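You operate a simulated robot arm through the tools that you are given. There is no shell and no other tool. Be economical: measure what you need, move in short steps, check, and stop when the job is done.

You run a simulated robot arm. Do the job below in one go: nothing can be reset, and whatever is moved stays where it is left.

## Task
Set an eyelet in the ring of the green net panel.
Fine: lay it in the nest, ring toward the punch, run the slide in, give the lever one full stroke, fingers clear of the punch, run the slide out and lay the panel on the grey mat. Where these are worked on the way, their far stop is far enough and under half their travel is too little: press slide.

It is judged by the outcome, as a careful person would: the job done as asked, and still so three seconds after it is handed in. It fails if anything else is knocked over, pushed out of place, dropped, spilled or broken.

## Robot
A 7-joint arm with a two-finger parallel gripper, fixed in place. Base frame: the origin is at the foot of the arm, x ahead of it, y to its left, z up; the work surface is at about z = 85. Units: cm, degrees, N and s.
With the tool pointing down near the work surface it reaches from about 30 to 70 cm from the base axis. Its first joint turns from -66.0 to 66.0 degrees. Payload 1.57 kg.
The TCP is the grasp point between the finger pads, 3 cm short of the fingertips. In the tool frame z runs along the fingers and y along their closing line. The gripper opens to 11 cm. The fingers are 2.4 cm wide and 1.2 cm thick; the gripper's body (4.8 by 11.2 cm) begins 7.8 cm behind the TCP.
Orientation is that of the tool frame in the base frame, as a unit quaternion [x, y, z, w]. With the fingers straight down and closing along the base's y, the tool's x points along the base's -x, its y along +y and its z along -z.

## Interface
- The arm moves only by the tool nudge_tool. Its argument "steps" is text: rows parted by semicolons, each of 7 numbers parted by spaces: the shift along the base's x, y, z in units of 20 mm (1.0 is 20 mm), then the turn, a rotation vector about the base's x, y, z in units of 5 degrees (1.0 is 5 degrees), then the gripper command, from -1 (fully open) to 1 (shut), values between in proportion. In form: tx ty tz ax ay az hand; .... A call has 1 to 12 rows; each row shifts and turns the commanded pose from where the row before left it. A call with a number of a shift or a turn outside -1 to 1 is refused whole. A row lasts 0.2 s, in which the tool goes at most 5 cm and 8.6 degrees; a call with a longer step from one row to the next is refused whole, and so is a gripper value outside its range. Where a pose cannot be reached the arm comes as near as it can. A force on the tool above 70 N (or 10 N above the force at the start of the call, whichever is more), or a blocked arm, ends the call early, and 0.2 s more pass. Each finger travels about 10.8 cm/s and halts on what it meets, pressing with about 23 N; the grip force reading is that of the motor and also rises with nothing between the fingers. The clock runs only during rows and for 0.2 s after the last one: add rows that do not move to give the fingers time. The reply holds the time, the measured pose of the TCP, the force on the tool along the base axes, the opening and the grip force, in the units named above and with some noise, with the torque about the TCP (base axes, N m) and any sound that the robot's microphone picked up.
- Cameras (640 x 400 px; columns grow to the right, rows downward): "scene" is fixed at [15.81, -38.62, 139.64]; the picture's right is [0.83, -0.56, 0.00], its down [-0.29, -0.43, -0.86] and it looks along [0.48, 0.71, -0.52] (base axes); focal length 214 px, centre (320, 200). "wrist" rides on the gripper at [7, 1.6, -14.1] in the tool frame; the picture's right is [-0.23, 0.97, 0.00], its down [-0.86, -0.20, -0.48] and it looks along [-0.47, -0.11, 0.88] (tool axes); focal length 222 px, centre (320, 200). There is no depth. A picture from a camera that has moved, and an enlarged one, comes with that camera's place and axes in the base frame and with its lens. The place of the scene camera against the robot may be out by one fixed shift of up to 1.8 cm in any direction.
- get_image(camera): a new picture of that camera. No time passes.
- close_up(camera, box): a new picture of the part [left, top, right, bottom] of that camera's present view, enlarged. No time passes.
- job_done(): hands the job in; it is judged then, once.

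Work in short steps. Places have to be worked out from the pictures, the camera data and where the tool is seen: move nearer, look again, correct. Check each grasp and each placing, and mend what went wrong. You have 120 turns and 84 pictures in all, those below and enlarged ones among them. Open the gripper and draw the arm clear of the work before you hand the job in, unless the task says otherwise; then end with one line.

The tools are called as name(argument=value, ...) on one line, values as JSON. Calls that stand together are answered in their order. nudge_tool: Moves the arm, as the interface text tells. Its arguments: {"type":"object","properties":{"steps":{"type":"string"}},"required":["steps"]} The other tools are called the same way: get_image (camera) takes a picture; close_up (camera, box) takes an enlarged picture of a part of a camera's view; job_done () hands the job in.

At the start:

```text
time: 0.0
position: [35.65, 5.07, 129.74]
tcp_rot: [0.0, 1.0, 0.0, 0.0]
force: [0.2, 0.1, -0.1]
moment: [0.02, -0.02, 0.02]
gripper_width: 10.99
finger_force: 0.1
```

scene: 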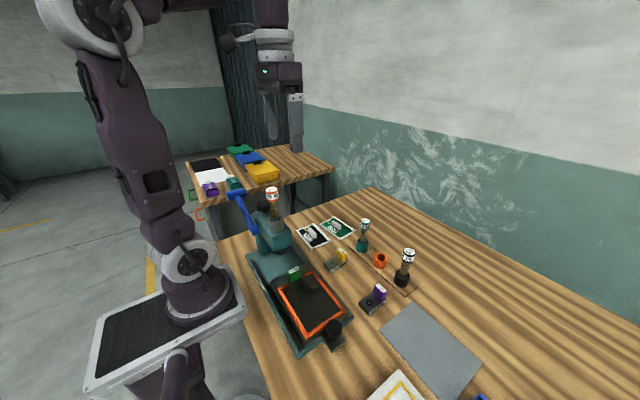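
wrist: 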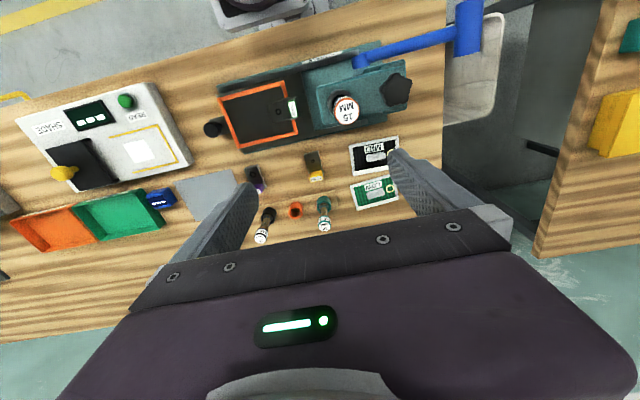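

I start by enlarging the work area in both views to identify the parts.

close_up(camera="scene", box=[220, 170, 480, 370])

close_up(camera="wrist", box=[180, 20, 500, 220])

close_up(camera="wrist", box=[0, 60, 280, 260])

```text
2.00 times, centred on (350, 270) of scene
camera zoom: at [15.81, -38.62, 139.64], right [0.83, -0.56, 0.0], down [-0.29, -0.43, -0.86], along [0.48, 0.71, -0.52], focal length 429 px, centre (260, 60)
```

zoom: 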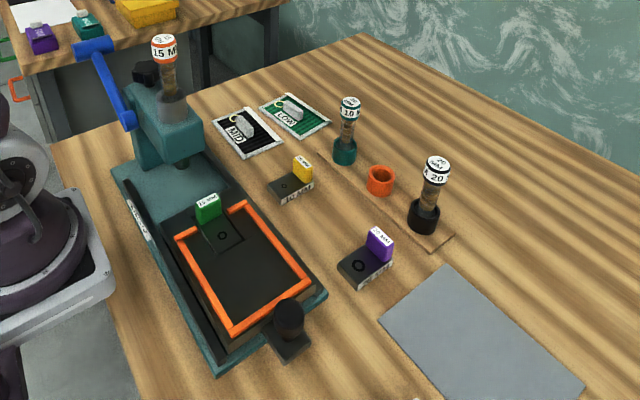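

```text
2.00 times, centred on (340, 120) of wrist
camera zoom: at [28.72, 6.79, 143.64], right [0.23, 0.97, 0.0], down [0.86, -0.2, 0.48], along [0.47, -0.11, -0.88], focal length 444 px, centre (280, 360)
```

zoom: 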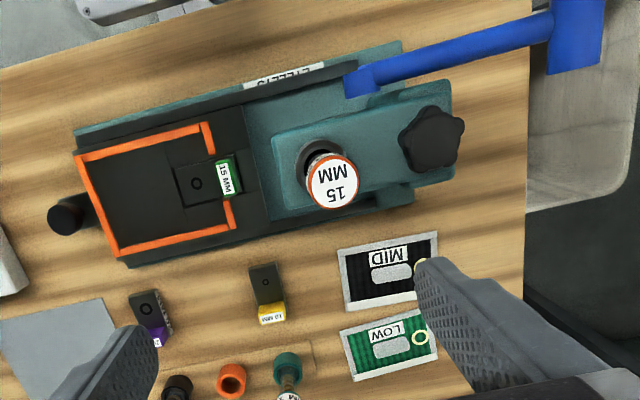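

```text
2.00 times, centred on (140, 160) of wrist
camera zoom: at [28.72, 6.79, 143.64], right [0.23, 0.97, 0.0], down [0.86, -0.2, 0.48], along [0.47, -0.11, -0.88], focal length 444 px, centre (680, 280)
```

zoom: 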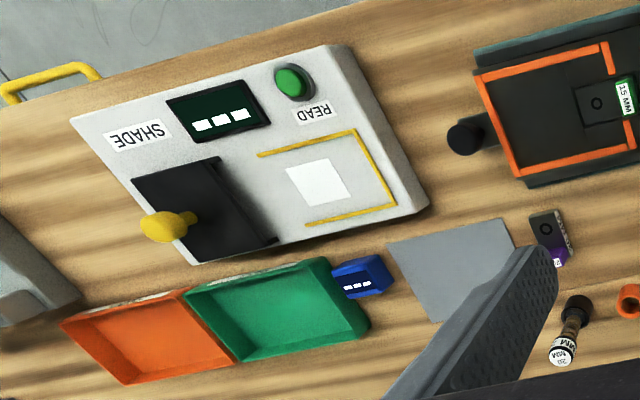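

The press has a 15 mm punch and a 15 mm die fitted; I need the ring size, the press's knob setting, and the panel's handle. I move over the panel to look closer.

nudge_tool(steps="1 1 0 0 0 0 -1;1 1 0 0 0 0 -1;1 1 0 0 0 0 -1;1 1 -1 0 0 0 -1;1 1 -1 0 0 0 -1;1 0.5 -1 0 0 0 -1;1 0 -1 0 0 0 -1;1 0 -1 0 0 0 -1;0.5 0 -1 0 0 0 -1;0 0 -1 0 0 0 -1;0 0 -1 0 0 0 -1;0 0 -1 0 0 0 -1")

get_image(camera="wrist")

close_up(camera="scene", box=[290, 200, 370, 250])

close_up(camera="scene", box=[220, 170, 350, 350])

```text
time: 2.6
position: [52.7, 16.21, 111.57]
tcp_rot: [0.0, 1.0, 0.0, 0.0]
force: [0.5, 0.4, -0.5]
moment: [0.02, -0.03, 0.01]
gripper_width: 11.01
finger_force: 0.0
```

```text
78 pictures are left
camera wrist: at [45.72, 17.82, 125.57], right [0.23, 0.97, 0.0], down [0.86, -0.2, 0.48], along [0.47, -0.11, -0.88], focal length 222 px, centre (320, 200)
```

wrist: 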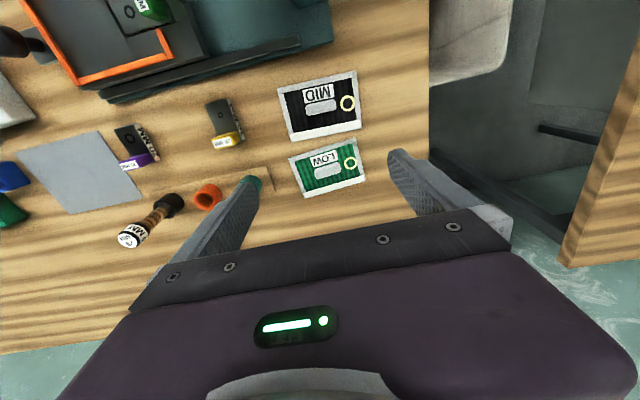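

```text
8.00 times, centred on (330, 225) of scene
camera zoom: at [15.81, -38.62, 139.64], right [0.83, -0.56, 0.0], down [-0.29, -0.43, -0.86], along [0.48, 0.71, -0.52], focal length 1716 px, centre (240, 0)
```

zoom: 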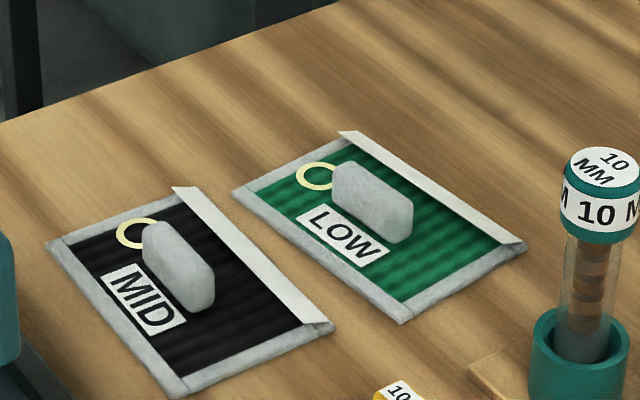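

```text
2.22 times, centred on (285, 260) of scene
camera zoom: at [15.81, -38.62, 139.64], right [0.83, -0.56, 0.0], down [-0.29, -0.43, -0.86], along [0.48, 0.71, -0.52], focal length 477 px, centre (398, 67)
```

zoom: 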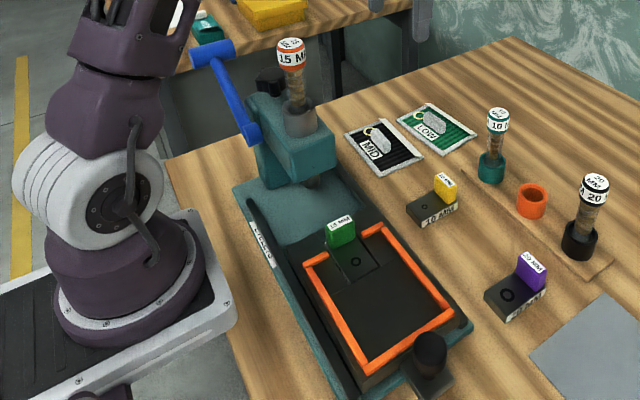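

The panel has an upright grey tab near its ring. I enlarge the ring to judge which size it calls for, and the press for markings.

close_up(camera="wrist", box=[270, 60, 374, 205])

close_up(camera="wrist", box=[60, 0, 340, 175])

close_up(camera="scene", box=[230, 160, 310, 280])

```text
2.76 times, centred on (322, 132) of wrist
camera zoom: at [45.72, 17.82, 125.57], right [0.23, 0.97, 0.0], down [0.86, -0.2, 0.48], along [0.47, -0.11, -0.88], focal length 613 px, centre (314, 386)
```

zoom: 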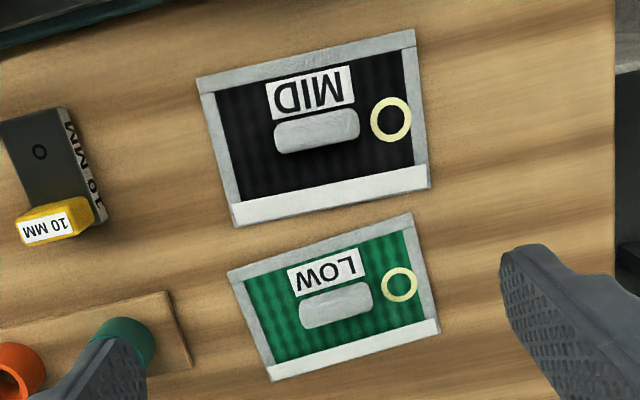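

```text
2.29 times, centred on (200, 88) of wrist
camera zoom: at [45.72, 17.82, 125.57], right [0.23, 0.97, 0.0], down [0.86, -0.2, 0.48], along [0.47, -0.11, -0.88], focal length 508 px, centre (594, 457)
```

zoom: 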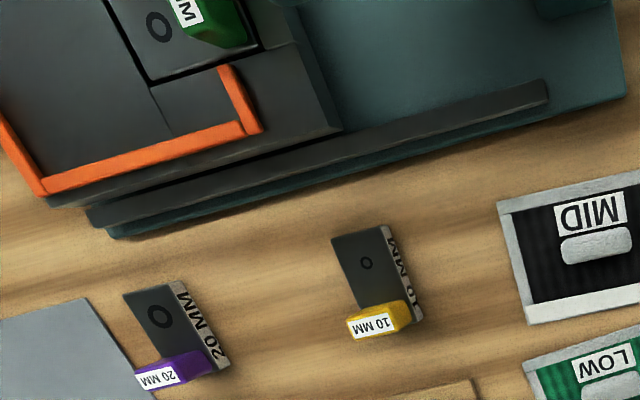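

```text
3.33 times, centred on (270, 220) of scene
camera zoom: at [15.81, -38.62, 139.64], right [0.83, -0.56, 0.0], down [-0.29, -0.43, -0.86], along [0.48, 0.71, -0.52], focal length 715 px, centre (487, 133)
```

zoom: 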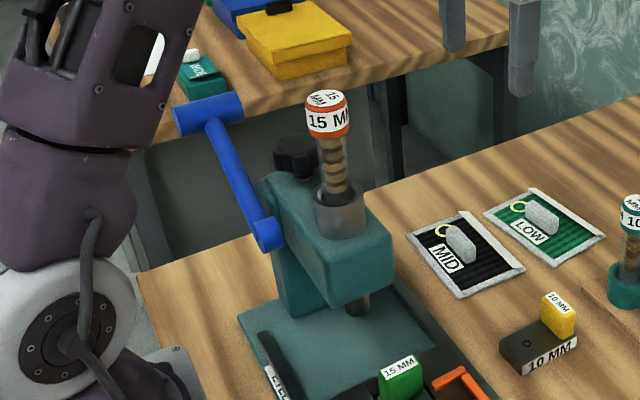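

I zoom right in on both rings to measure the diameters.

close_up(camera="wrist", box=[338, 150, 364, 176])

close_up(camera="wrist", box=[335, 90, 361, 116])

close_up(camera="wrist", box=[110, 120, 150, 145])

```text
15.38 times, centred on (351, 163) of wrist
camera zoom: at [45.72, 17.82, 125.57], right [0.23, 0.97, 0.0], down [0.86, -0.2, 0.48], along [0.47, -0.11, -0.88], focal length 3417 px, centre (-157, 769)
```

zoom: 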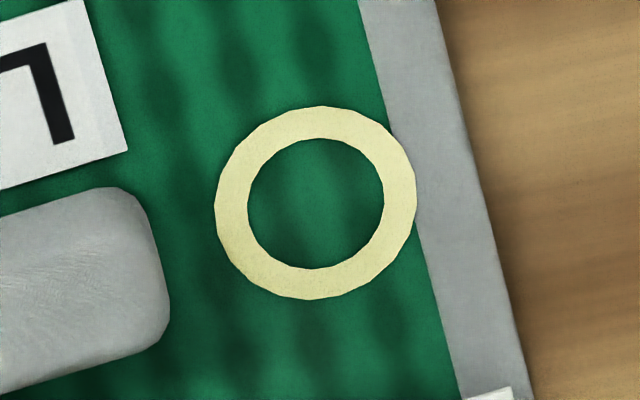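

```text
15.38 times, centred on (348, 103) of wrist
camera zoom: at [45.72, 17.82, 125.57], right [0.23, 0.97, 0.0], down [0.86, -0.2, 0.48], along [0.47, -0.11, -0.88], focal length 3417 px, centre (-111, 1692)
```

zoom: 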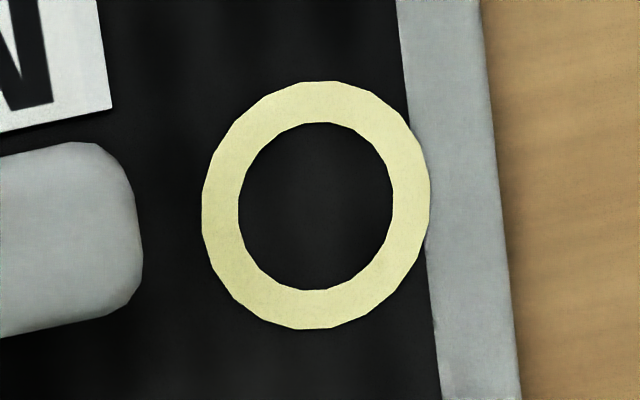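

```text
16.00 times, centred on (130, 132) of wrist
camera zoom: at [45.72, 17.82, 125.57], right [0.23, 0.97, 0.0], down [0.86, -0.2, 0.48], along [0.47, -0.11, -0.88], focal length 3554 px, centre (3360, 1280)
```

zoom: 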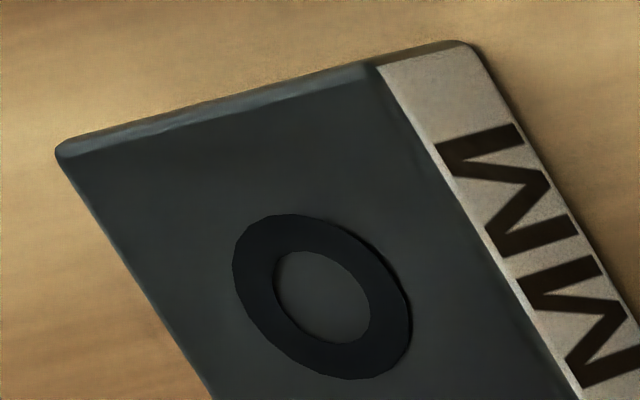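

Ring inner diameter measures about 16.7 mm, outer 24.5 mm, so the fitted 15 mm punch and die suit it. I rotate the tool about 94° so the fingers close across the panel's tab (long axis ≈ y, tilted 4.4°), while moving above it at about (61.1, 15.8).

nudge_tool(steps=".35 0 0 0 0 1 -1;.35 0 0 0 0 1 -1;.35 0 0 0 0 1 -1;.35 0 0 0 0 1 -1;.35 0 0 0 0 1 -1;.35 0 0 0 0 1 -1;.35 0 0 0 0 1 -1;.35 0 0 0 0 1 -1;.35 0 0 0 0 1 -1;.35 0 0 0 0 1 -1;.35 0 0 0 0 1 -1;.35 0 0 0 0 1 -1")

nudge_tool(steps="0 0 -.8 0 0 1 -1;0 0 -.8 0 0 1 -1;0 0 -.8 0 0 1 -1;0 0 -.8 0 0 1 -1;0 0 -.8 0 0 1 -1;0 0 -.8 0 0 1 -1;0 0 0 0 0 .9 -1;0 0 0 0 0 0 -1")

get_image(camera="wrist")

get_image(camera="scene")

```text
time: 5.2
position: [61.07, 16.12, 111.63]
tcp_rot: [-0.501, 0.865, 0.0, 0.0]
force: [0.7, -0.3, 0.6]
moment: [0.04, 0.01, 0.01]
gripper_width: 11.02
finger_force: 0.0
```

```text
time: 7.0
position: [61.1, 16.16, 102.02]
tcp_rot: [0.735, -0.678, 0.0, 0.0]
force: [0.5, -0.2, 0.0]
moment: [0.01, 0.02, 0.03]
gripper_width: 10.99
finger_force: 0.0
```

```text
69 pictures are left
camera wrist: at [60.03, 9.06, 116.01], right [-0.99, 0.15, 0.0], down [0.13, 0.87, 0.48], along [0.07, 0.47, -0.88], focal length 222 px, centre (320, 200)
```

wrist: 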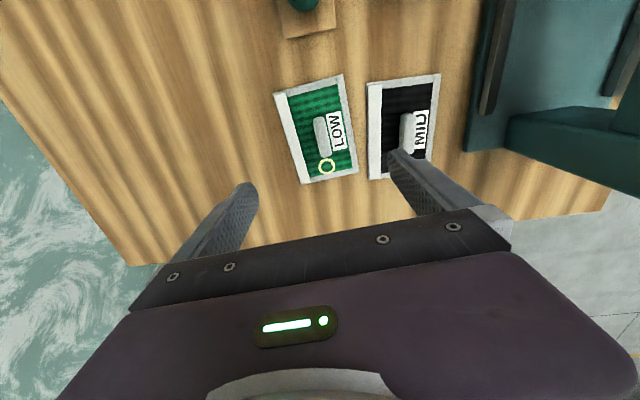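

```text
68 pictures are left
```

scene: 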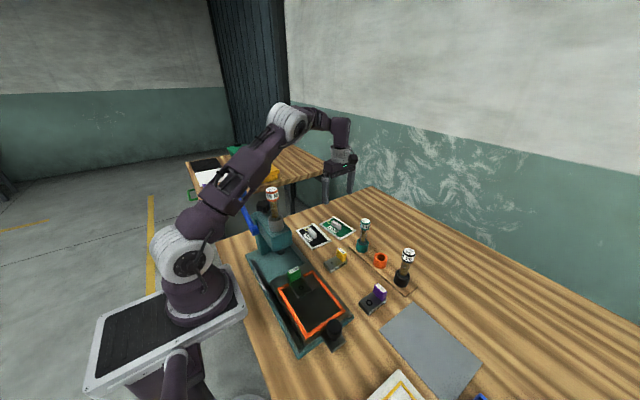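

The tab appears at about (60.5, 15.4). I narrow the fingers to 4 cm, go lower and look again.

nudge_tool(steps="0 0 -.6 0 0 0 .27;-.1 -.2 -1 0 0 0 .27;-.1 -.2 -1 0 0 0 .27;0 0 -1 0 0 0 .27;0 0 0 0 0 0 .27")

get_image(camera="wrist")

close_up(camera="scene", box=[290, 180, 390, 250])

```text
time: 8.2
position: [60.78, 15.34, 94.73]
tcp_rot: [0.734, -0.679, 0.0, 0.0]
force: [0.6, -0.1, 0.2]
moment: [0.01, 0.01, 0.03]
gripper_width: 4.01
finger_force: 0.1
```

```text
67 pictures are left
camera wrist: at [59.65, 8.29, 108.79], right [-0.99, 0.15, 0.0], down [0.13, 0.87, 0.48], along [0.07, 0.47, -0.88], focal length 222 px, centre (320, 200)
```

wrist: 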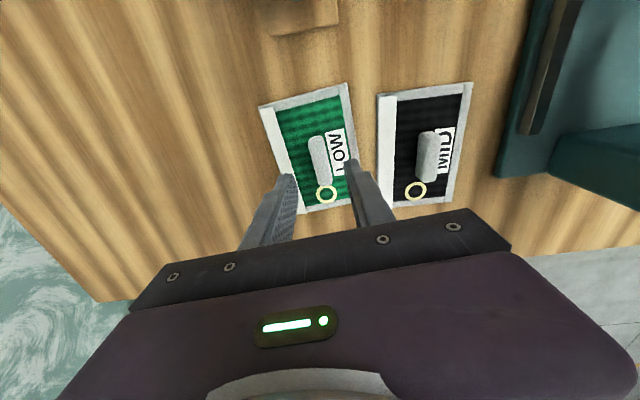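

```text
5.71 times, centred on (340, 215) of scene
camera zoom: at [15.81, -38.62, 139.64], right [0.83, -0.56, 0.0], down [-0.29, -0.43, -0.86], along [0.48, 0.71, -0.52], focal length 1226 px, centre (206, 114)
```

zoom: 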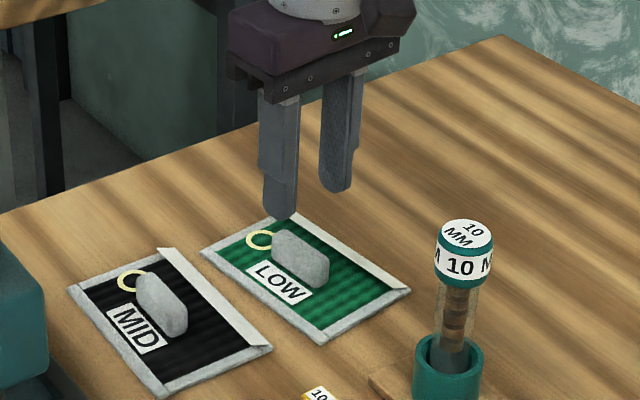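

I enlarge the wrist view to fix the tab relative to the fingers.

close_up(camera="wrist", box=[250, 75, 410, 225])

```text
2.67 times, centred on (330, 150) of wrist
camera zoom: at [59.65, 8.29, 108.79], right [-0.99, 0.15, 0.0], down [0.13, 0.87, 0.48], along [0.07, 0.47, -0.88], focal length 592 px, centre (293, 333)
```

zoom: 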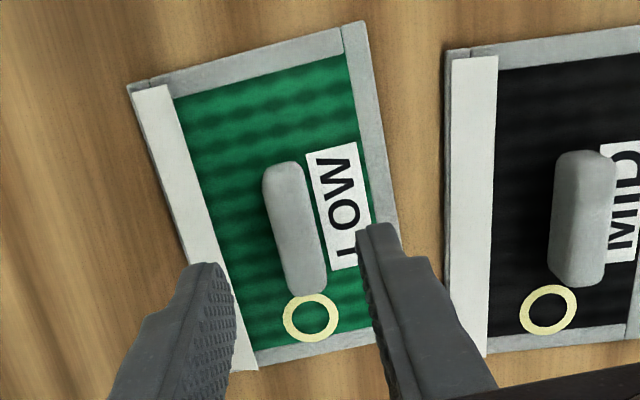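

The tab centre is at (60.7, 15.3) with yaw matching. I lower to TCP z ≈ 89.3 (tips ≈ 86.3) around the tab.

nudge_tool(steps="-.04 -.02 -.9 0 0 0 .27;0 0 -.9 0 0 0 .27;0 0 -.5 0 0 0 .27;0 0 -.4 0 0 0 .27;0 0 0 0 0 0 .27")

close_up(camera="scene", box=[290, 180, 390, 250])

close_up(camera="wrist", box=[250, 75, 410, 225])

```text
time: 9.4
position: [60.54, 15.18, 89.39]
tcp_rot: [0.734, -0.679, -0.002, 0.0]
force: [-0.2, -0.2, 1.2]
moment: [0.0, -0.02, 0.0]
gripper_width: 4.04
finger_force: 0.0
```

```text
5.71 times, centred on (340, 215) of scene
camera zoom: at [15.81, -38.62, 139.64], right [0.83, -0.56, 0.0], down [-0.29, -0.43, -0.86], along [0.48, 0.71, -0.52], focal length 1226 px, centre (206, 114)
```

zoom: 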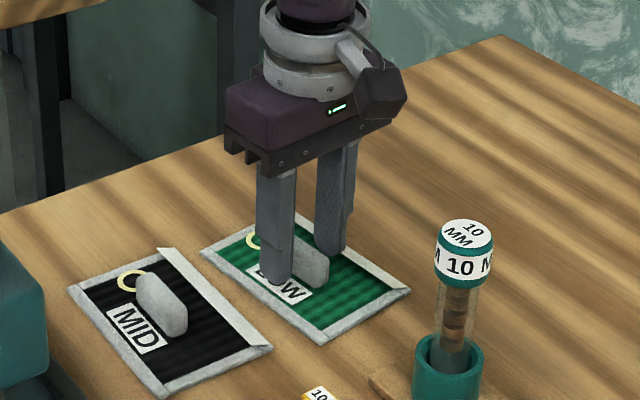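

```text
2.67 times, centred on (330, 150) of wrist
camera zoom: at [59.52, 8.24, 103.38], right [-0.99, 0.15, 0.0], down [0.13, 0.87, 0.48], along [0.07, 0.47, -0.88], focal length 592 px, centre (293, 333)
```

zoom: 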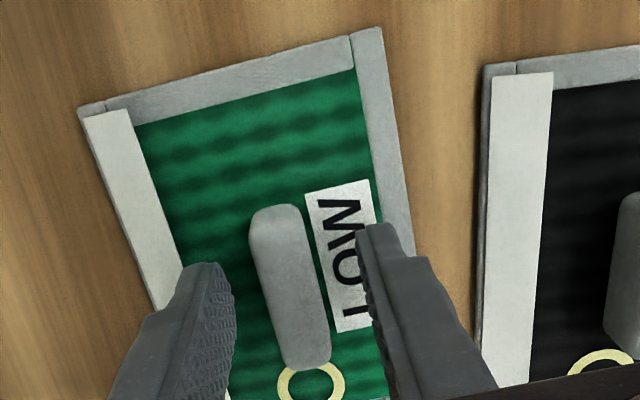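

The tab sits between the fingers. I lower 3 mm more and close.

nudge_tool(steps="0 0 -.2 0 0 0 .27;0 0 0 0 0 0 .5;0 0 0 0 0 0 .7;0 0 0 0 0 0 .85;0 0 0 0 0 0 1;0 0 0 0 0 0 1")

nudge_tool(steps="0 0 .5 0 0 0 1;0 0 1 0 0 0 1;0 0 1 0 0 0 1;0 0 1 0 0 0 1;0 0 1 0 0 0 1;0 0 1 0 0 0 1")

get_image(camera="wrist")

close_up(camera="scene", box=[290, 150, 390, 250])

```text
time: 10.8
position: [60.54, 15.23, 89.08]
tcp_rot: [0.734, -0.679, 0.001, 0.0]
force: [-0.5, 0.7, 0.6]
moment: [0.0, -0.01, 0.03]
gripper_width: 1.49
finger_force: 23.1
```

```text
time: 12.2
position: [60.64, 15.18, 100.05]
tcp_rot: [0.734, -0.679, -0.001, 0.001]
force: [0.2, -0.3, 0.2]
moment: [0.02, -0.02, -0.01]
gripper_width: 1.52
finger_force: 23.0
```

```text
62 pictures are left
camera wrist: at [59.55, 8.23, 114.08], right [-0.99, 0.15, 0.0], down [0.13, 0.87, 0.48], along [0.07, 0.47, -0.88], focal length 222 px, centre (320, 200)
```

wrist: 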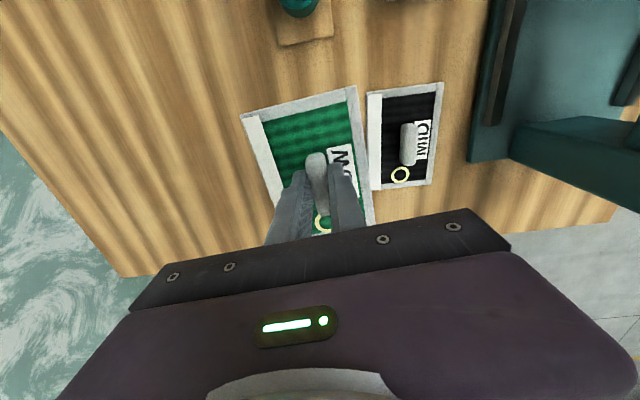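

```text
4.00 times, centred on (340, 200) of scene
camera zoom: at [15.81, -38.62, 139.64], right [0.83, -0.56, 0.0], down [-0.29, -0.43, -0.86], along [0.48, 0.71, -0.52], focal length 858 px, centre (240, 200)
```

zoom: 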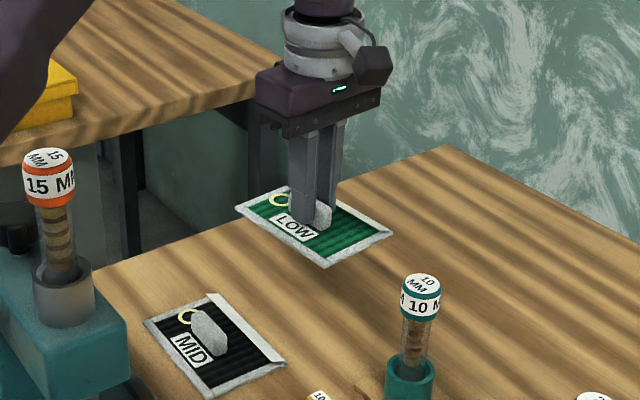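

The panel is held level. I raise it and carry it clear of the punches and press head toward the nest, approaching from the -y side.

nudge_tool(steps="0 0 1 0 0 0 1;0 0 1 0 0 0 1;0 -1 1 0 0 0 1;0 -1 1 0 0 0 1;0 -1 .5 0 0 0 1;0 -1 0 0 0 0 1;0 -1 0 0 0 0 1;0 -1 0 0 0 0 1;0 -1 0 0 0 0 1;0 -1 0 0 0 0 1;0 -1 0 0 0 0 1;0 -1 0 0 0 0 1")

nudge_tool(steps="-1 -1 0 0 0 0 1;-1 -1 0 0 0 0 1;-1 -1 0 0 0 0 1;-1 -1 0 0 0 0 1;-1 -.5 0 0 0 0 1;-1 0 0 0 0 0 1;-1 0 0 0 0 0 1;-1 0 0 0 0 0 1;-1 0 0 0 0 0 1;-1 0 0 0 0 0 1;-1 0 0 0 0 0 1;-1 0 0 0 0 0 1")

get_image(camera="wrist")

get_image(camera="scene")

```text
time: 14.8
position: [60.73, -4.79, 109.07]
tcp_rot: [0.734, -0.679, 0.0, 0.0]
force: [-0.1, 0.9, -1.5]
moment: [-0.01, 0.02, 0.01]
gripper_width: 1.52
finger_force: 22.8
```

```text
time: 17.4
position: [36.68, -13.68, 108.91]
tcp_rot: [0.734, -0.679, 0.0, 0.001]
force: [-0.1, 0.5, -0.6]
moment: [0.01, 0.05, 0.02]
gripper_width: 1.51
finger_force: 22.6
```

```text
60 pictures are left
camera wrist: at [35.54, -20.75, 123.05], right [-0.99, 0.15, 0.0], down [0.13, 0.87, 0.48], along [0.07, 0.47, -0.88], focal length 222 px, centre (320, 200)
```

wrist: 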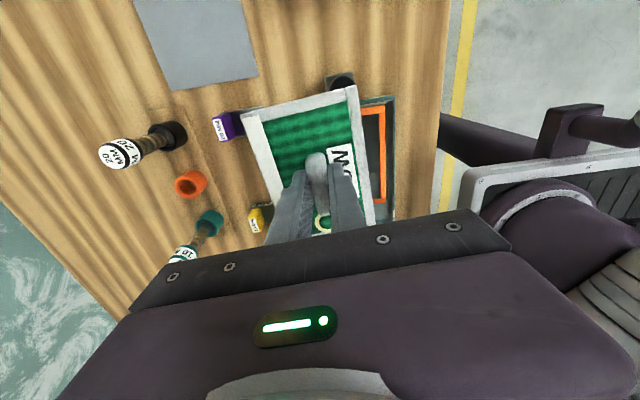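

```text
59 pictures are left
```

scene: 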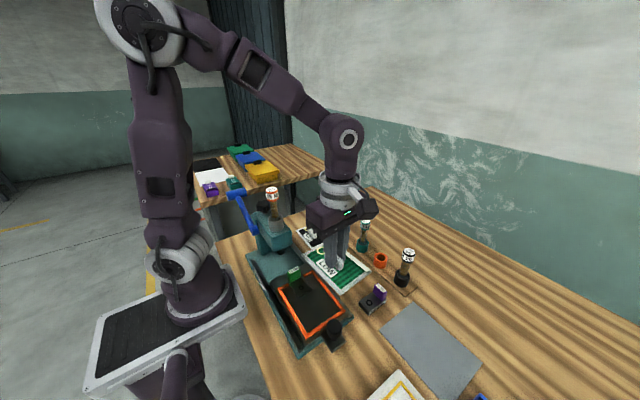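

I enlarge to get the ring and panel corners relative to the TCP, plus the nest from the scene camera for its tilt.

close_up(camera="wrist", box=[230, 70, 410, 240])

close_up(camera="scene", box=[240, 240, 360, 360])

```text
2.35 times, centred on (320, 155) of wrist
camera zoom: at [35.54, -20.75, 123.05], right [-0.99, 0.15, 0.0], down [0.13, 0.87, 0.48], along [0.07, 0.47, -0.88], focal length 523 px, centre (320, 306)
```

zoom: 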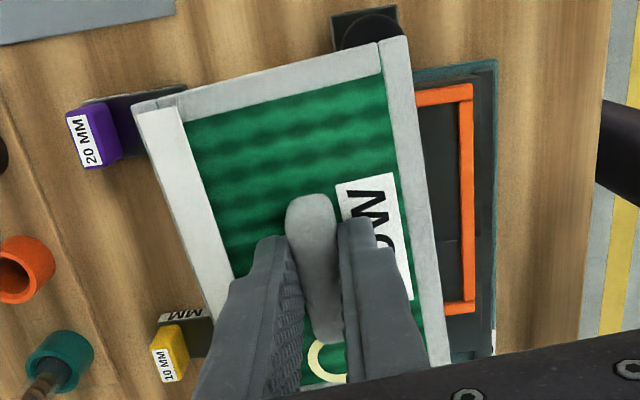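

```text
3.33 times, centred on (300, 300) of scene
camera zoom: at [15.81, -38.62, 139.64], right [0.83, -0.56, 0.0], down [-0.29, -0.43, -0.86], along [0.48, 0.71, -0.52], focal length 715 px, centre (387, -133)
```

zoom: 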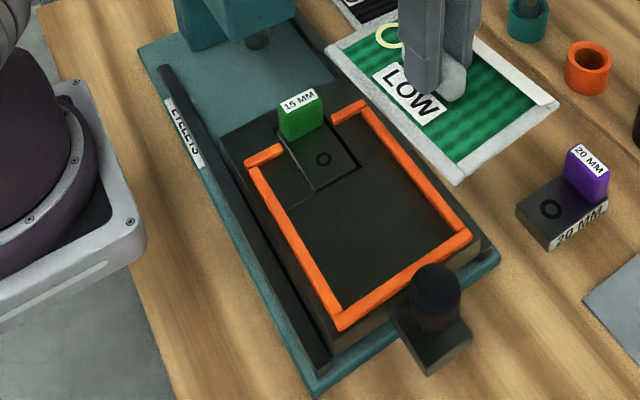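

I shift the tool sideways (+x) and slightly lower so the wrist camera sees the whole nest beside the held panel.

nudge_tool(steps="1 0 0 0 0 0 1;1 0 0 0 0 0 1;1 0 0 0 0 0 1;1 0 -.5 0 0 0 1;1 0 -.5 0 0 0 1;0 0 -.5 0 0 0 1;0 0 0 0 0 0 1")

get_image(camera="wrist")

close_up(camera="wrist", box=[350, 60, 550, 220])

```text
time: 19.0
position: [46.63, -13.64, 106.0]
tcp_rot: [0.734, -0.679, 0.001, 0.0]
force: [-0.2, -0.2, -0.5]
moment: [-0.03, -0.02, -0.02]
gripper_width: 1.5
finger_force: 22.5
```

```text
56 pictures are left
camera wrist: at [45.56, -20.73, 119.99], right [-0.99, 0.15, 0.0], down [0.13, 0.87, 0.48], along [0.07, 0.47, -0.88], focal length 222 px, centre (320, 200)
```

wrist: 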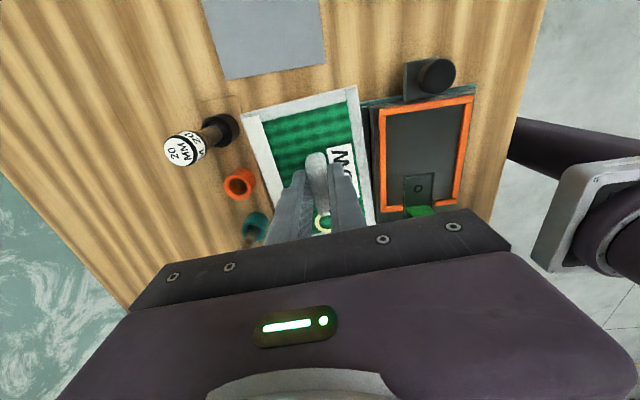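

```text
2.50 times, centred on (450, 140) of wrist
camera zoom: at [45.56, -20.73, 119.99], right [-0.99, 0.15, 0.0], down [0.13, 0.87, 0.48], along [0.07, 0.47, -0.88], focal length 555 px, centre (-5, 350)
```

zoom: 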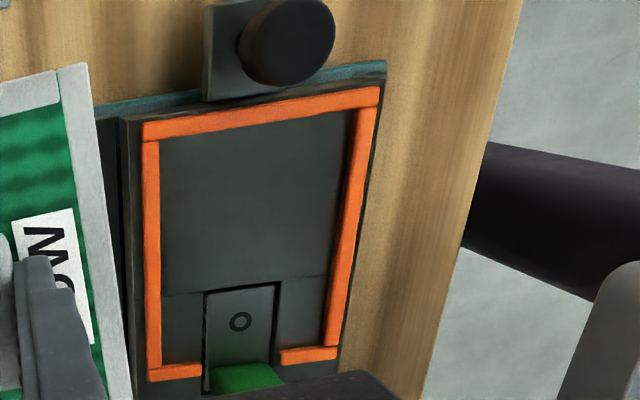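

Nest is square to the base axes, inner frame centre ≈ (32.9, -8.2) and die circle ≈ (32.9, -3.6), matching the panel's ring offset. I square the panel up (−4.4°), move over the nest and lower to a small hover.

nudge_tool(steps="-1 0 0 0 0 -.3 1;-1 0 0 0 0 -.3 1;-1 .5 0 0 0 -.28 1;-1 .5 0 0 0 0 1;-1 .5 0 0 0 0 1;-1 .5 0 0 0 0 1;-.96 .6 0 0 0 0 1;0 0 -1 0 0 0 1;0 0 -1 0 0 0 1;0 0 -1 0 0 0 1;0 0 -1 0 0 0 1;0 0 0 0 0 0 1")

get_image(camera="wrist")

close_up(camera="scene", box=[240, 240, 360, 360])

```text
time: 21.6
position: [32.74, -8.5, 97.97]
tcp_rot: [0.708, -0.707, 0.0, 0.0]
force: [0.0, 0.8, 0.0]
moment: [-0.02, -0.01, 0.0]
gripper_width: 1.51
finger_force: 22.9
```

```text
54 pictures are left
camera wrist: at [31.05, -15.51, 111.97], right [-0.97, 0.23, 0.0], down [0.2, 0.86, 0.48], along [0.11, 0.47, -0.88], focal length 222 px, centre (320, 200)
```

wrist: 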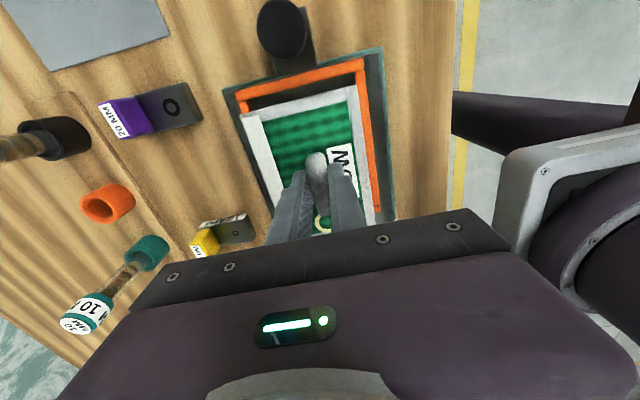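

```text
3.33 times, centred on (300, 300) of scene
camera zoom: at [15.81, -38.62, 139.64], right [0.83, -0.56, 0.0], down [-0.29, -0.43, -0.86], along [0.48, 0.71, -0.52], focal length 715 px, centre (387, -133)
```

zoom: 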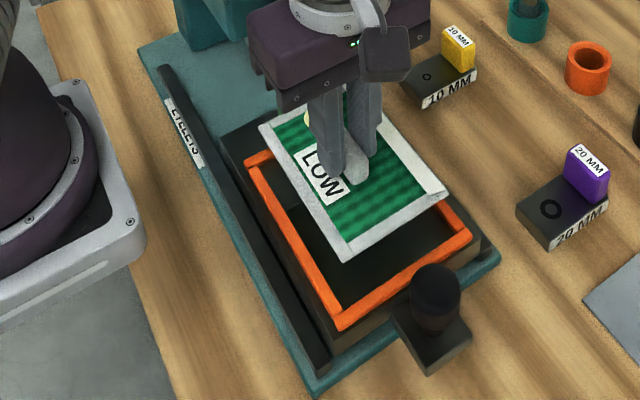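

Alignment looks parallel. I lower to a hover about 1 cm above the frame and check again.

nudge_tool(steps="0 0 -.8 0 0 0 1;0 0 -.7 0 0 0 1;0 0 0 0 0 0 1")

close_up(camera="wrist", box=[210, 40, 410, 240])

close_up(camera="scene", box=[250, 250, 350, 340])

```text
time: 22.4
position: [32.84, -8.62, 95.0]
tcp_rot: [0.708, -0.707, 0.0, 0.0]
force: [-0.8, 0.1, 0.8]
moment: [-0.01, 0.02, -0.04]
gripper_width: 1.52
finger_force: 22.9
```

```text
2.00 times, centred on (310, 140) of wrist
camera zoom: at [31.1, -15.49, 108.97], right [-0.97, 0.23, 0.0], down [0.2, 0.86, 0.48], along [0.11, 0.47, -0.88], focal length 444 px, centre (340, 320)
```

zoom: 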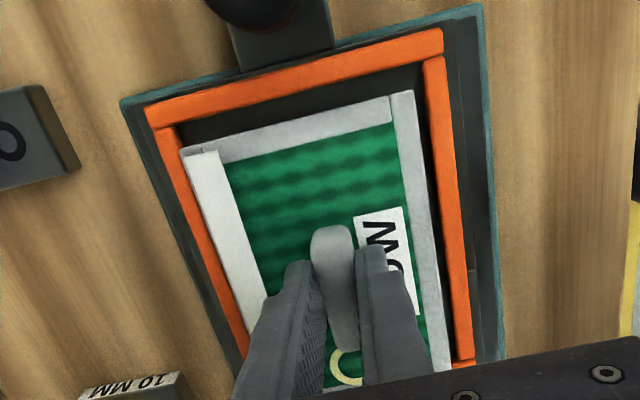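

```text
4.44 times, centred on (300, 295) of scene
camera zoom: at [15.81, -38.62, 139.64], right [0.83, -0.56, 0.0], down [-0.29, -0.43, -0.86], along [0.48, 0.71, -0.52], focal length 953 px, centre (409, -222)
```

zoom: 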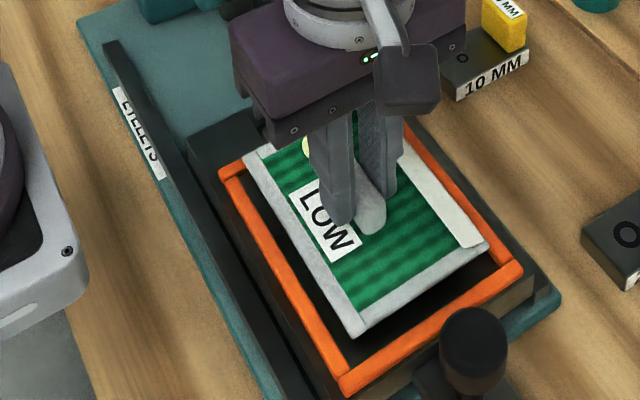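

The panel (x 28.7–37.4) sits centred inside the frame opening (≈28–37.8). I lower until it rests on the nest floor.

nudge_tool(steps="-.05 .05 -.4 0 0 0 1;0 0 -.3 0 0 0 1;0 0 -.2 0 0 0 1;0 0 0 0 0 0 1")

nudge_tool(steps="0 0 -.15 0 0 0 1;0 0 -.1 0 0 0 1;0 0 0 0 0 0 1")

close_up(camera="scene", box=[250, 250, 350, 340])

```text
time: 23.4
position: [32.6, -8.59, 93.32]
tcp_rot: [0.708, -0.706, 0.001, 0.0]
force: [-4.7, -1.6, 68.9]
moment: [0.48, 0.24, -0.08]
gripper_width: 1.55
finger_force: 22.7
```

```text
time: 23.7
position: [32.53, -8.41, 93.29]
tcp_rot: [0.708, -0.706, 0.0, 0.0]
force: [-5.4, 0.7, 35.0]
moment: [0.54, 0.28, 0.06]
gripper_width: 1.52
finger_force: 23.4
stopped in row 1: the force on the tool passed its limit at 99 N (the readings are from after the stop); the commanded pose is now the measured one
```

```text
4.44 times, centred on (300, 295) of scene
camera zoom: at [15.76, -38.61, 139.65], right [0.83, -0.56, 0.0], down [-0.29, -0.43, -0.86], along [0.48, 0.71, -0.52], focal length 953 px, centre (409, -222)
```

zoom: 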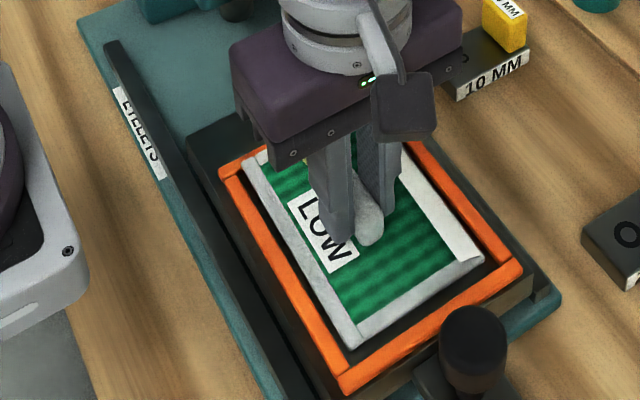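

Contact is firm at z 93.3 (panel bottom ≈ 89.2). I relieve the push a bit and look closely to see whether it sits inside the frame all around.

nudge_tool(steps="0 0 .08 0 0 0 1;0 0 0 0 0 0 1")

close_up(camera="wrist", box=[210, 40, 410, 240])

close_up(camera="scene", box=[260, 255, 320, 310])

```text
time: 24.3
position: [32.59, -8.47, 93.5]
tcp_rot: [0.707, -0.707, 0.001, 0.0]
force: [0.0, -0.9, -0.4]
moment: [-0.02, 0.0, -0.01]
gripper_width: 1.52
finger_force: 23.2
```

```text
2.00 times, centred on (310, 140) of wrist
camera zoom: at [31.0, -15.38, 107.44], right [-0.97, 0.23, 0.0], down [0.2, 0.86, 0.48], along [0.11, 0.47, -0.88], focal length 444 px, centre (340, 320)
```

zoom: 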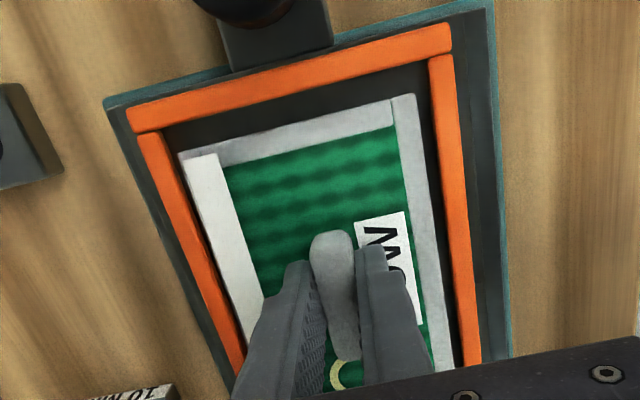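

```text
7.27 times, centred on (290, 282) of scene
camera zoom: at [15.81, -38.62, 139.64], right [0.83, -0.56, 0.0], down [-0.29, -0.43, -0.86], along [0.48, 0.71, -0.52], focal length 1560 px, centre (538, -400)
```

zoom: 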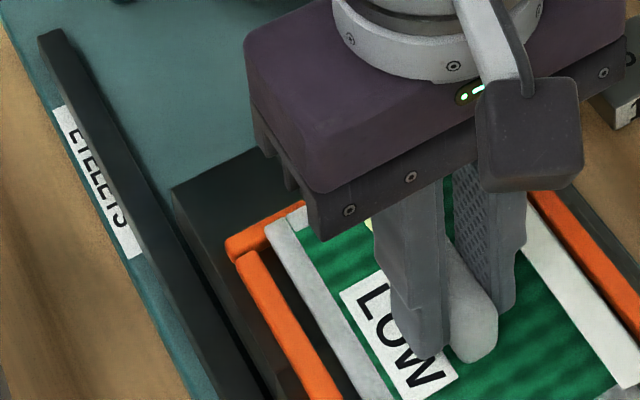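

The panel lies inside the frame with the ring end up to the lips and the ring over the die. I release slightly and rise to inspect.

nudge_tool(steps="0 0 -.04 0 0 0 1;0 0 0 0 0 0 .7;0 0 0 0 0 0 .45;0 0 0 0 0 0 .3;0 0 .5 0 0 0 .3;0 0 1 0 0 0 .3;0 0 1 0 0 0 .3;0 -.5 1 0 0 0 .3;0 -1 1 0 0 0 .3;0 -1 1 0 0 0 .3;0 -1 .5 0 0 0 .3;0 0 0 0 0 0 .3")

get_image(camera="wrist")

close_up(camera="scene", box=[250, 250, 350, 340])

```text
time: 26.9
position: [32.57, -15.43, 105.44]
tcp_rot: [0.708, -0.707, 0.001, -0.001]
force: [0.1, 0.0, -0.5]
moment: [0.01, -0.04, 0.02]
gripper_width: 3.83
finger_force: 0.1
```

```text
47 pictures are left
camera wrist: at [31.04, -22.41, 119.38], right [-0.97, 0.23, 0.0], down [0.2, 0.86, 0.48], along [0.11, 0.47, -0.88], focal length 222 px, centre (320, 200)
```

wrist: 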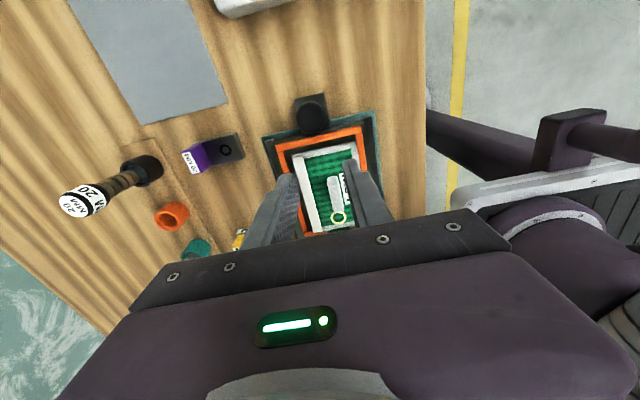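

```text
4.44 times, centred on (300, 295) of scene
camera zoom: at [15.81, -38.62, 139.64], right [0.83, -0.56, 0.0], down [-0.29, -0.43, -0.86], along [0.48, 0.71, -0.52], focal length 953 px, centre (409, -222)
```

zoom: 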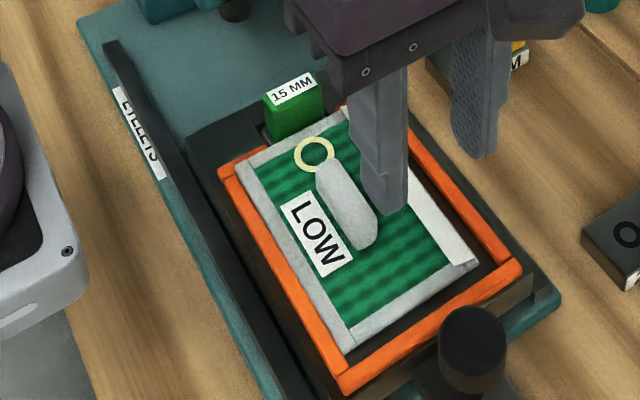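

The gap at the handle side looks larger than at the lips; I check closely whether the panel edge rides on the lips.

close_up(camera="scene", box=[264, 262, 304, 302])

close_up(camera="wrist", box=[250, 90, 390, 240])

```text
10.00 times, centred on (284, 282) of scene
camera zoom: at [15.81, -38.62, 139.64], right [0.83, -0.56, 0.0], down [-0.29, -0.43, -0.86], along [0.48, 0.71, -0.52], focal length 2145 px, centre (680, -620)
```

zoom: 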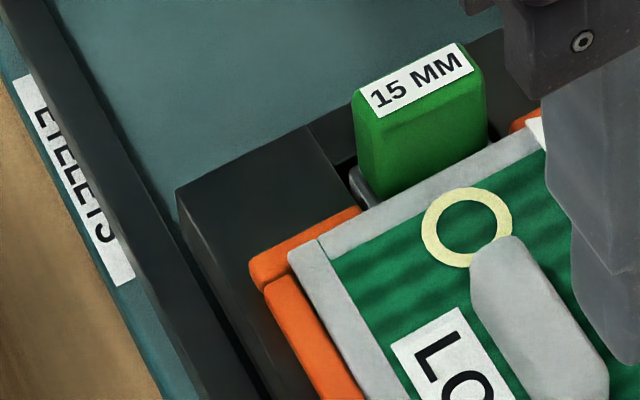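

```text
2.67 times, centred on (320, 165) of wrist
camera zoom: at [31.04, -22.41, 119.38], right [-0.97, 0.23, 0.0], down [0.2, 0.86, 0.48], along [0.11, 0.47, -0.88], focal length 592 px, centre (320, 293)
```

zoom: 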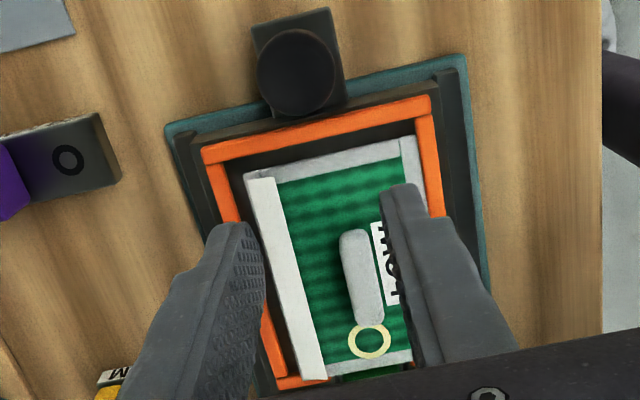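

Measurements suggest the ring-end edge may just sit on the lips (edge ≈ -1.5, lip ≈ -1.45). I regrasp the tab, lift a little and shift 4 mm toward the handle.

nudge_tool(steps="0 1 -.5 0 0 0 .3;0 1 -1 0 0 0 .3;0 1 -1 0 0 0 .3;0 .5 -1 0 0 0 .3;0 0 -1 0 0 0 .3;0 0 -1 0 0 0 .3;0 0 -.4 0 0 0 .3;0 0 0 0 0 0 .6;0 0 0 0 0 0 .8;0 0 0 0 0 0 1;0 0 0 0 0 0 1;0 0 .5 0 0 0 1")

nudge_tool(steps="0 -.2 0 0 0 0 1;0 0 0 0 0 0 1;0 0 -.3 0 0 0 1;0 0 -.15 0 0 0 1;0 0 0 0 0 0 1")

```text
time: 29.5
position: [32.7, -8.43, 94.52]
tcp_rot: [0.708, -0.706, 0.0, -0.001]
force: [-0.3, 0.1, -0.6]
moment: [-0.04, -0.01, -0.02]
gripper_width: 1.52
finger_force: 22.6
```

```text
time: 30.7
position: [32.83, -8.83, 93.65]
tcp_rot: [0.708, -0.707, 0.002, -0.001]
force: [0.0, -0.1, -0.9]
moment: [0.0, 0.04, 0.03]
gripper_width: 1.5
finger_force: 22.7
```

Still free at 93.65; I lower in small steps to find the floor contact.

nudge_tool(steps="0 0 -.1 0 0 0 1;0 0 0 0 0 0 1")

nudge_tool(steps="0 0 -.1 0 0 0 1;0 0 0 0 0 0 1")

nudge_tool(steps="0 0 -.1 0 0 0 1;0 0 0 0 0 0 1")

```text
time: 31.3
position: [32.68, -8.97, 93.36]
tcp_rot: [0.708, -0.706, 0.001, -0.001]
force: [0.2, 1.1, 11.4]
moment: [-0.73, 0.07, 0.03]
gripper_width: 1.5
finger_force: 23.2
```

```text
time: 31.9
position: [32.75, -8.85, 93.27]
tcp_rot: [0.708, -0.706, 0.001, -0.001]
force: [1.0, 0.7, 9.2]
moment: [-0.59, -0.01, 0.09]
gripper_width: 1.48
finger_force: 23.3
```

```text
time: 32.5
position: [32.69, -8.78, 93.12]
tcp_rot: [0.708, -0.706, 0.001, 0.0]
force: [1.8, 1.5, 27.0]
moment: [0.02, 0.06, 0.06]
gripper_width: 1.49
finger_force: 23.5
```

The far edge touched first, then it settled with zero moment — it had been tilted and now lies flat. I release and inspect.

nudge_tool(steps="0 0 .05 0 0 0 1;0 0 0 0 0 0 .7;0 0 0 0 0 0 .45;0 0 0 0 0 0 .3;0 0 .5 0 0 0 .3;0 0 1 0 0 0 .3;0 0 1 0 0 0 .3;0 -.5 1 0 0 0 .3;0 -1 1 0 0 0 .3;0 -1 1 0 0 0 .3;0 -1 .5 0 0 0 .3;0 0 0 0 0 0 .3")

close_up(camera="wrist", box=[250, 90, 390, 240])

close_up(camera="scene", box=[264, 262, 304, 302])

```text
time: 35.1
position: [32.75, -15.85, 105.23]
tcp_rot: [0.708, -0.706, 0.001, -0.001]
force: [0.1, -0.1, -0.4]
moment: [0.01, 0.0, -0.02]
gripper_width: 3.87
finger_force: 0.1
```

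```text
2.67 times, centred on (320, 165) of wrist
camera zoom: at [31.0, -22.8, 119.16], right [-0.97, 0.23, 0.0], down [0.2, 0.86, 0.48], along [0.11, 0.47, -0.88], focal length 592 px, centre (320, 293)
```

zoom: 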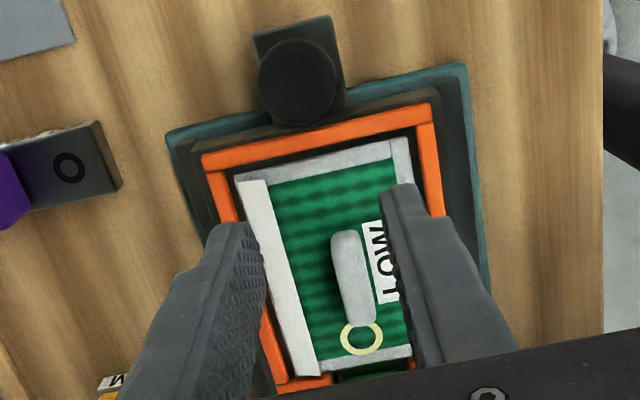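

```text
10.00 times, centred on (284, 282) of scene
camera zoom: at [15.81, -38.62, 139.64], right [0.83, -0.56, 0.0], down [-0.29, -0.43, -0.86], along [0.48, 0.71, -0.52], focal length 2145 px, centre (680, -620)
```

zoom: 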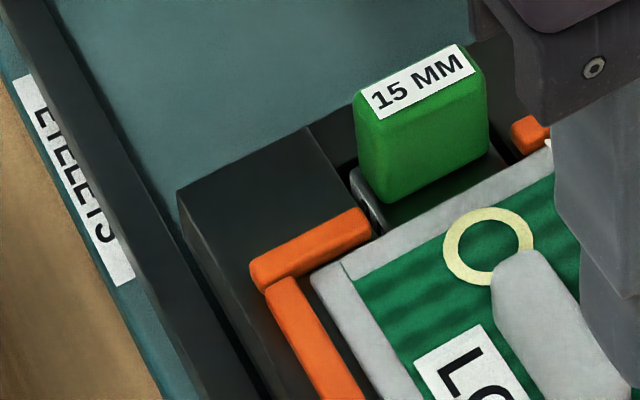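

The panel now lies fully inside the frame with the ring over the die. Next I position over the slide knob (≈ (32.9, -19.1)) with fingers open to 6 cm.

nudge_tool(steps="0 -.8 0 0 0 0 -.1;0.07 -.8 -.5 0 0 0 -.1;0 0 -1 0 0 0 -.1;0 0 -1 0 0 0 -.1;0 0 0 0 0 0 -.1")

get_image(camera="wrist")

close_up(camera="scene", box=[280, 260, 380, 360])

```text
time: 36.3
position: [32.8, -19.15, 100.12]
tcp_rot: [0.707, -0.707, 0.002, -0.002]
force: [0.1, -0.2, 0.8]
moment: [-0.01, -0.02, -0.02]
gripper_width: 6.06
finger_force: 0.1
```

```text
41 pictures are left
camera wrist: at [31.17, -25.98, 114.09], right [-0.97, 0.23, 0.0], down [0.2, 0.86, 0.48], along [0.11, 0.47, -0.88], focal length 222 px, centre (320, 200)
```

wrist: 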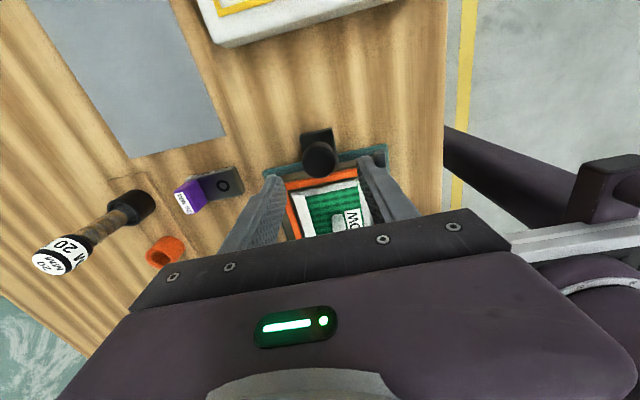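

```text
4.00 times, centred on (330, 310) of scene
camera zoom: at [15.81, -38.62, 139.64], right [0.83, -0.56, 0.0], down [-0.29, -0.43, -0.86], along [0.48, 0.71, -0.52], focal length 858 px, centre (280, -240)
```

zoom: 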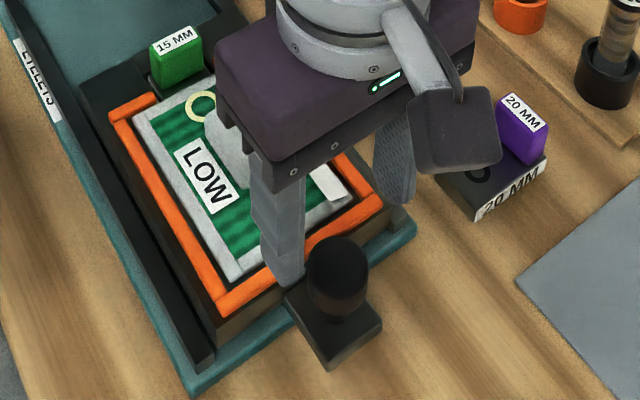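

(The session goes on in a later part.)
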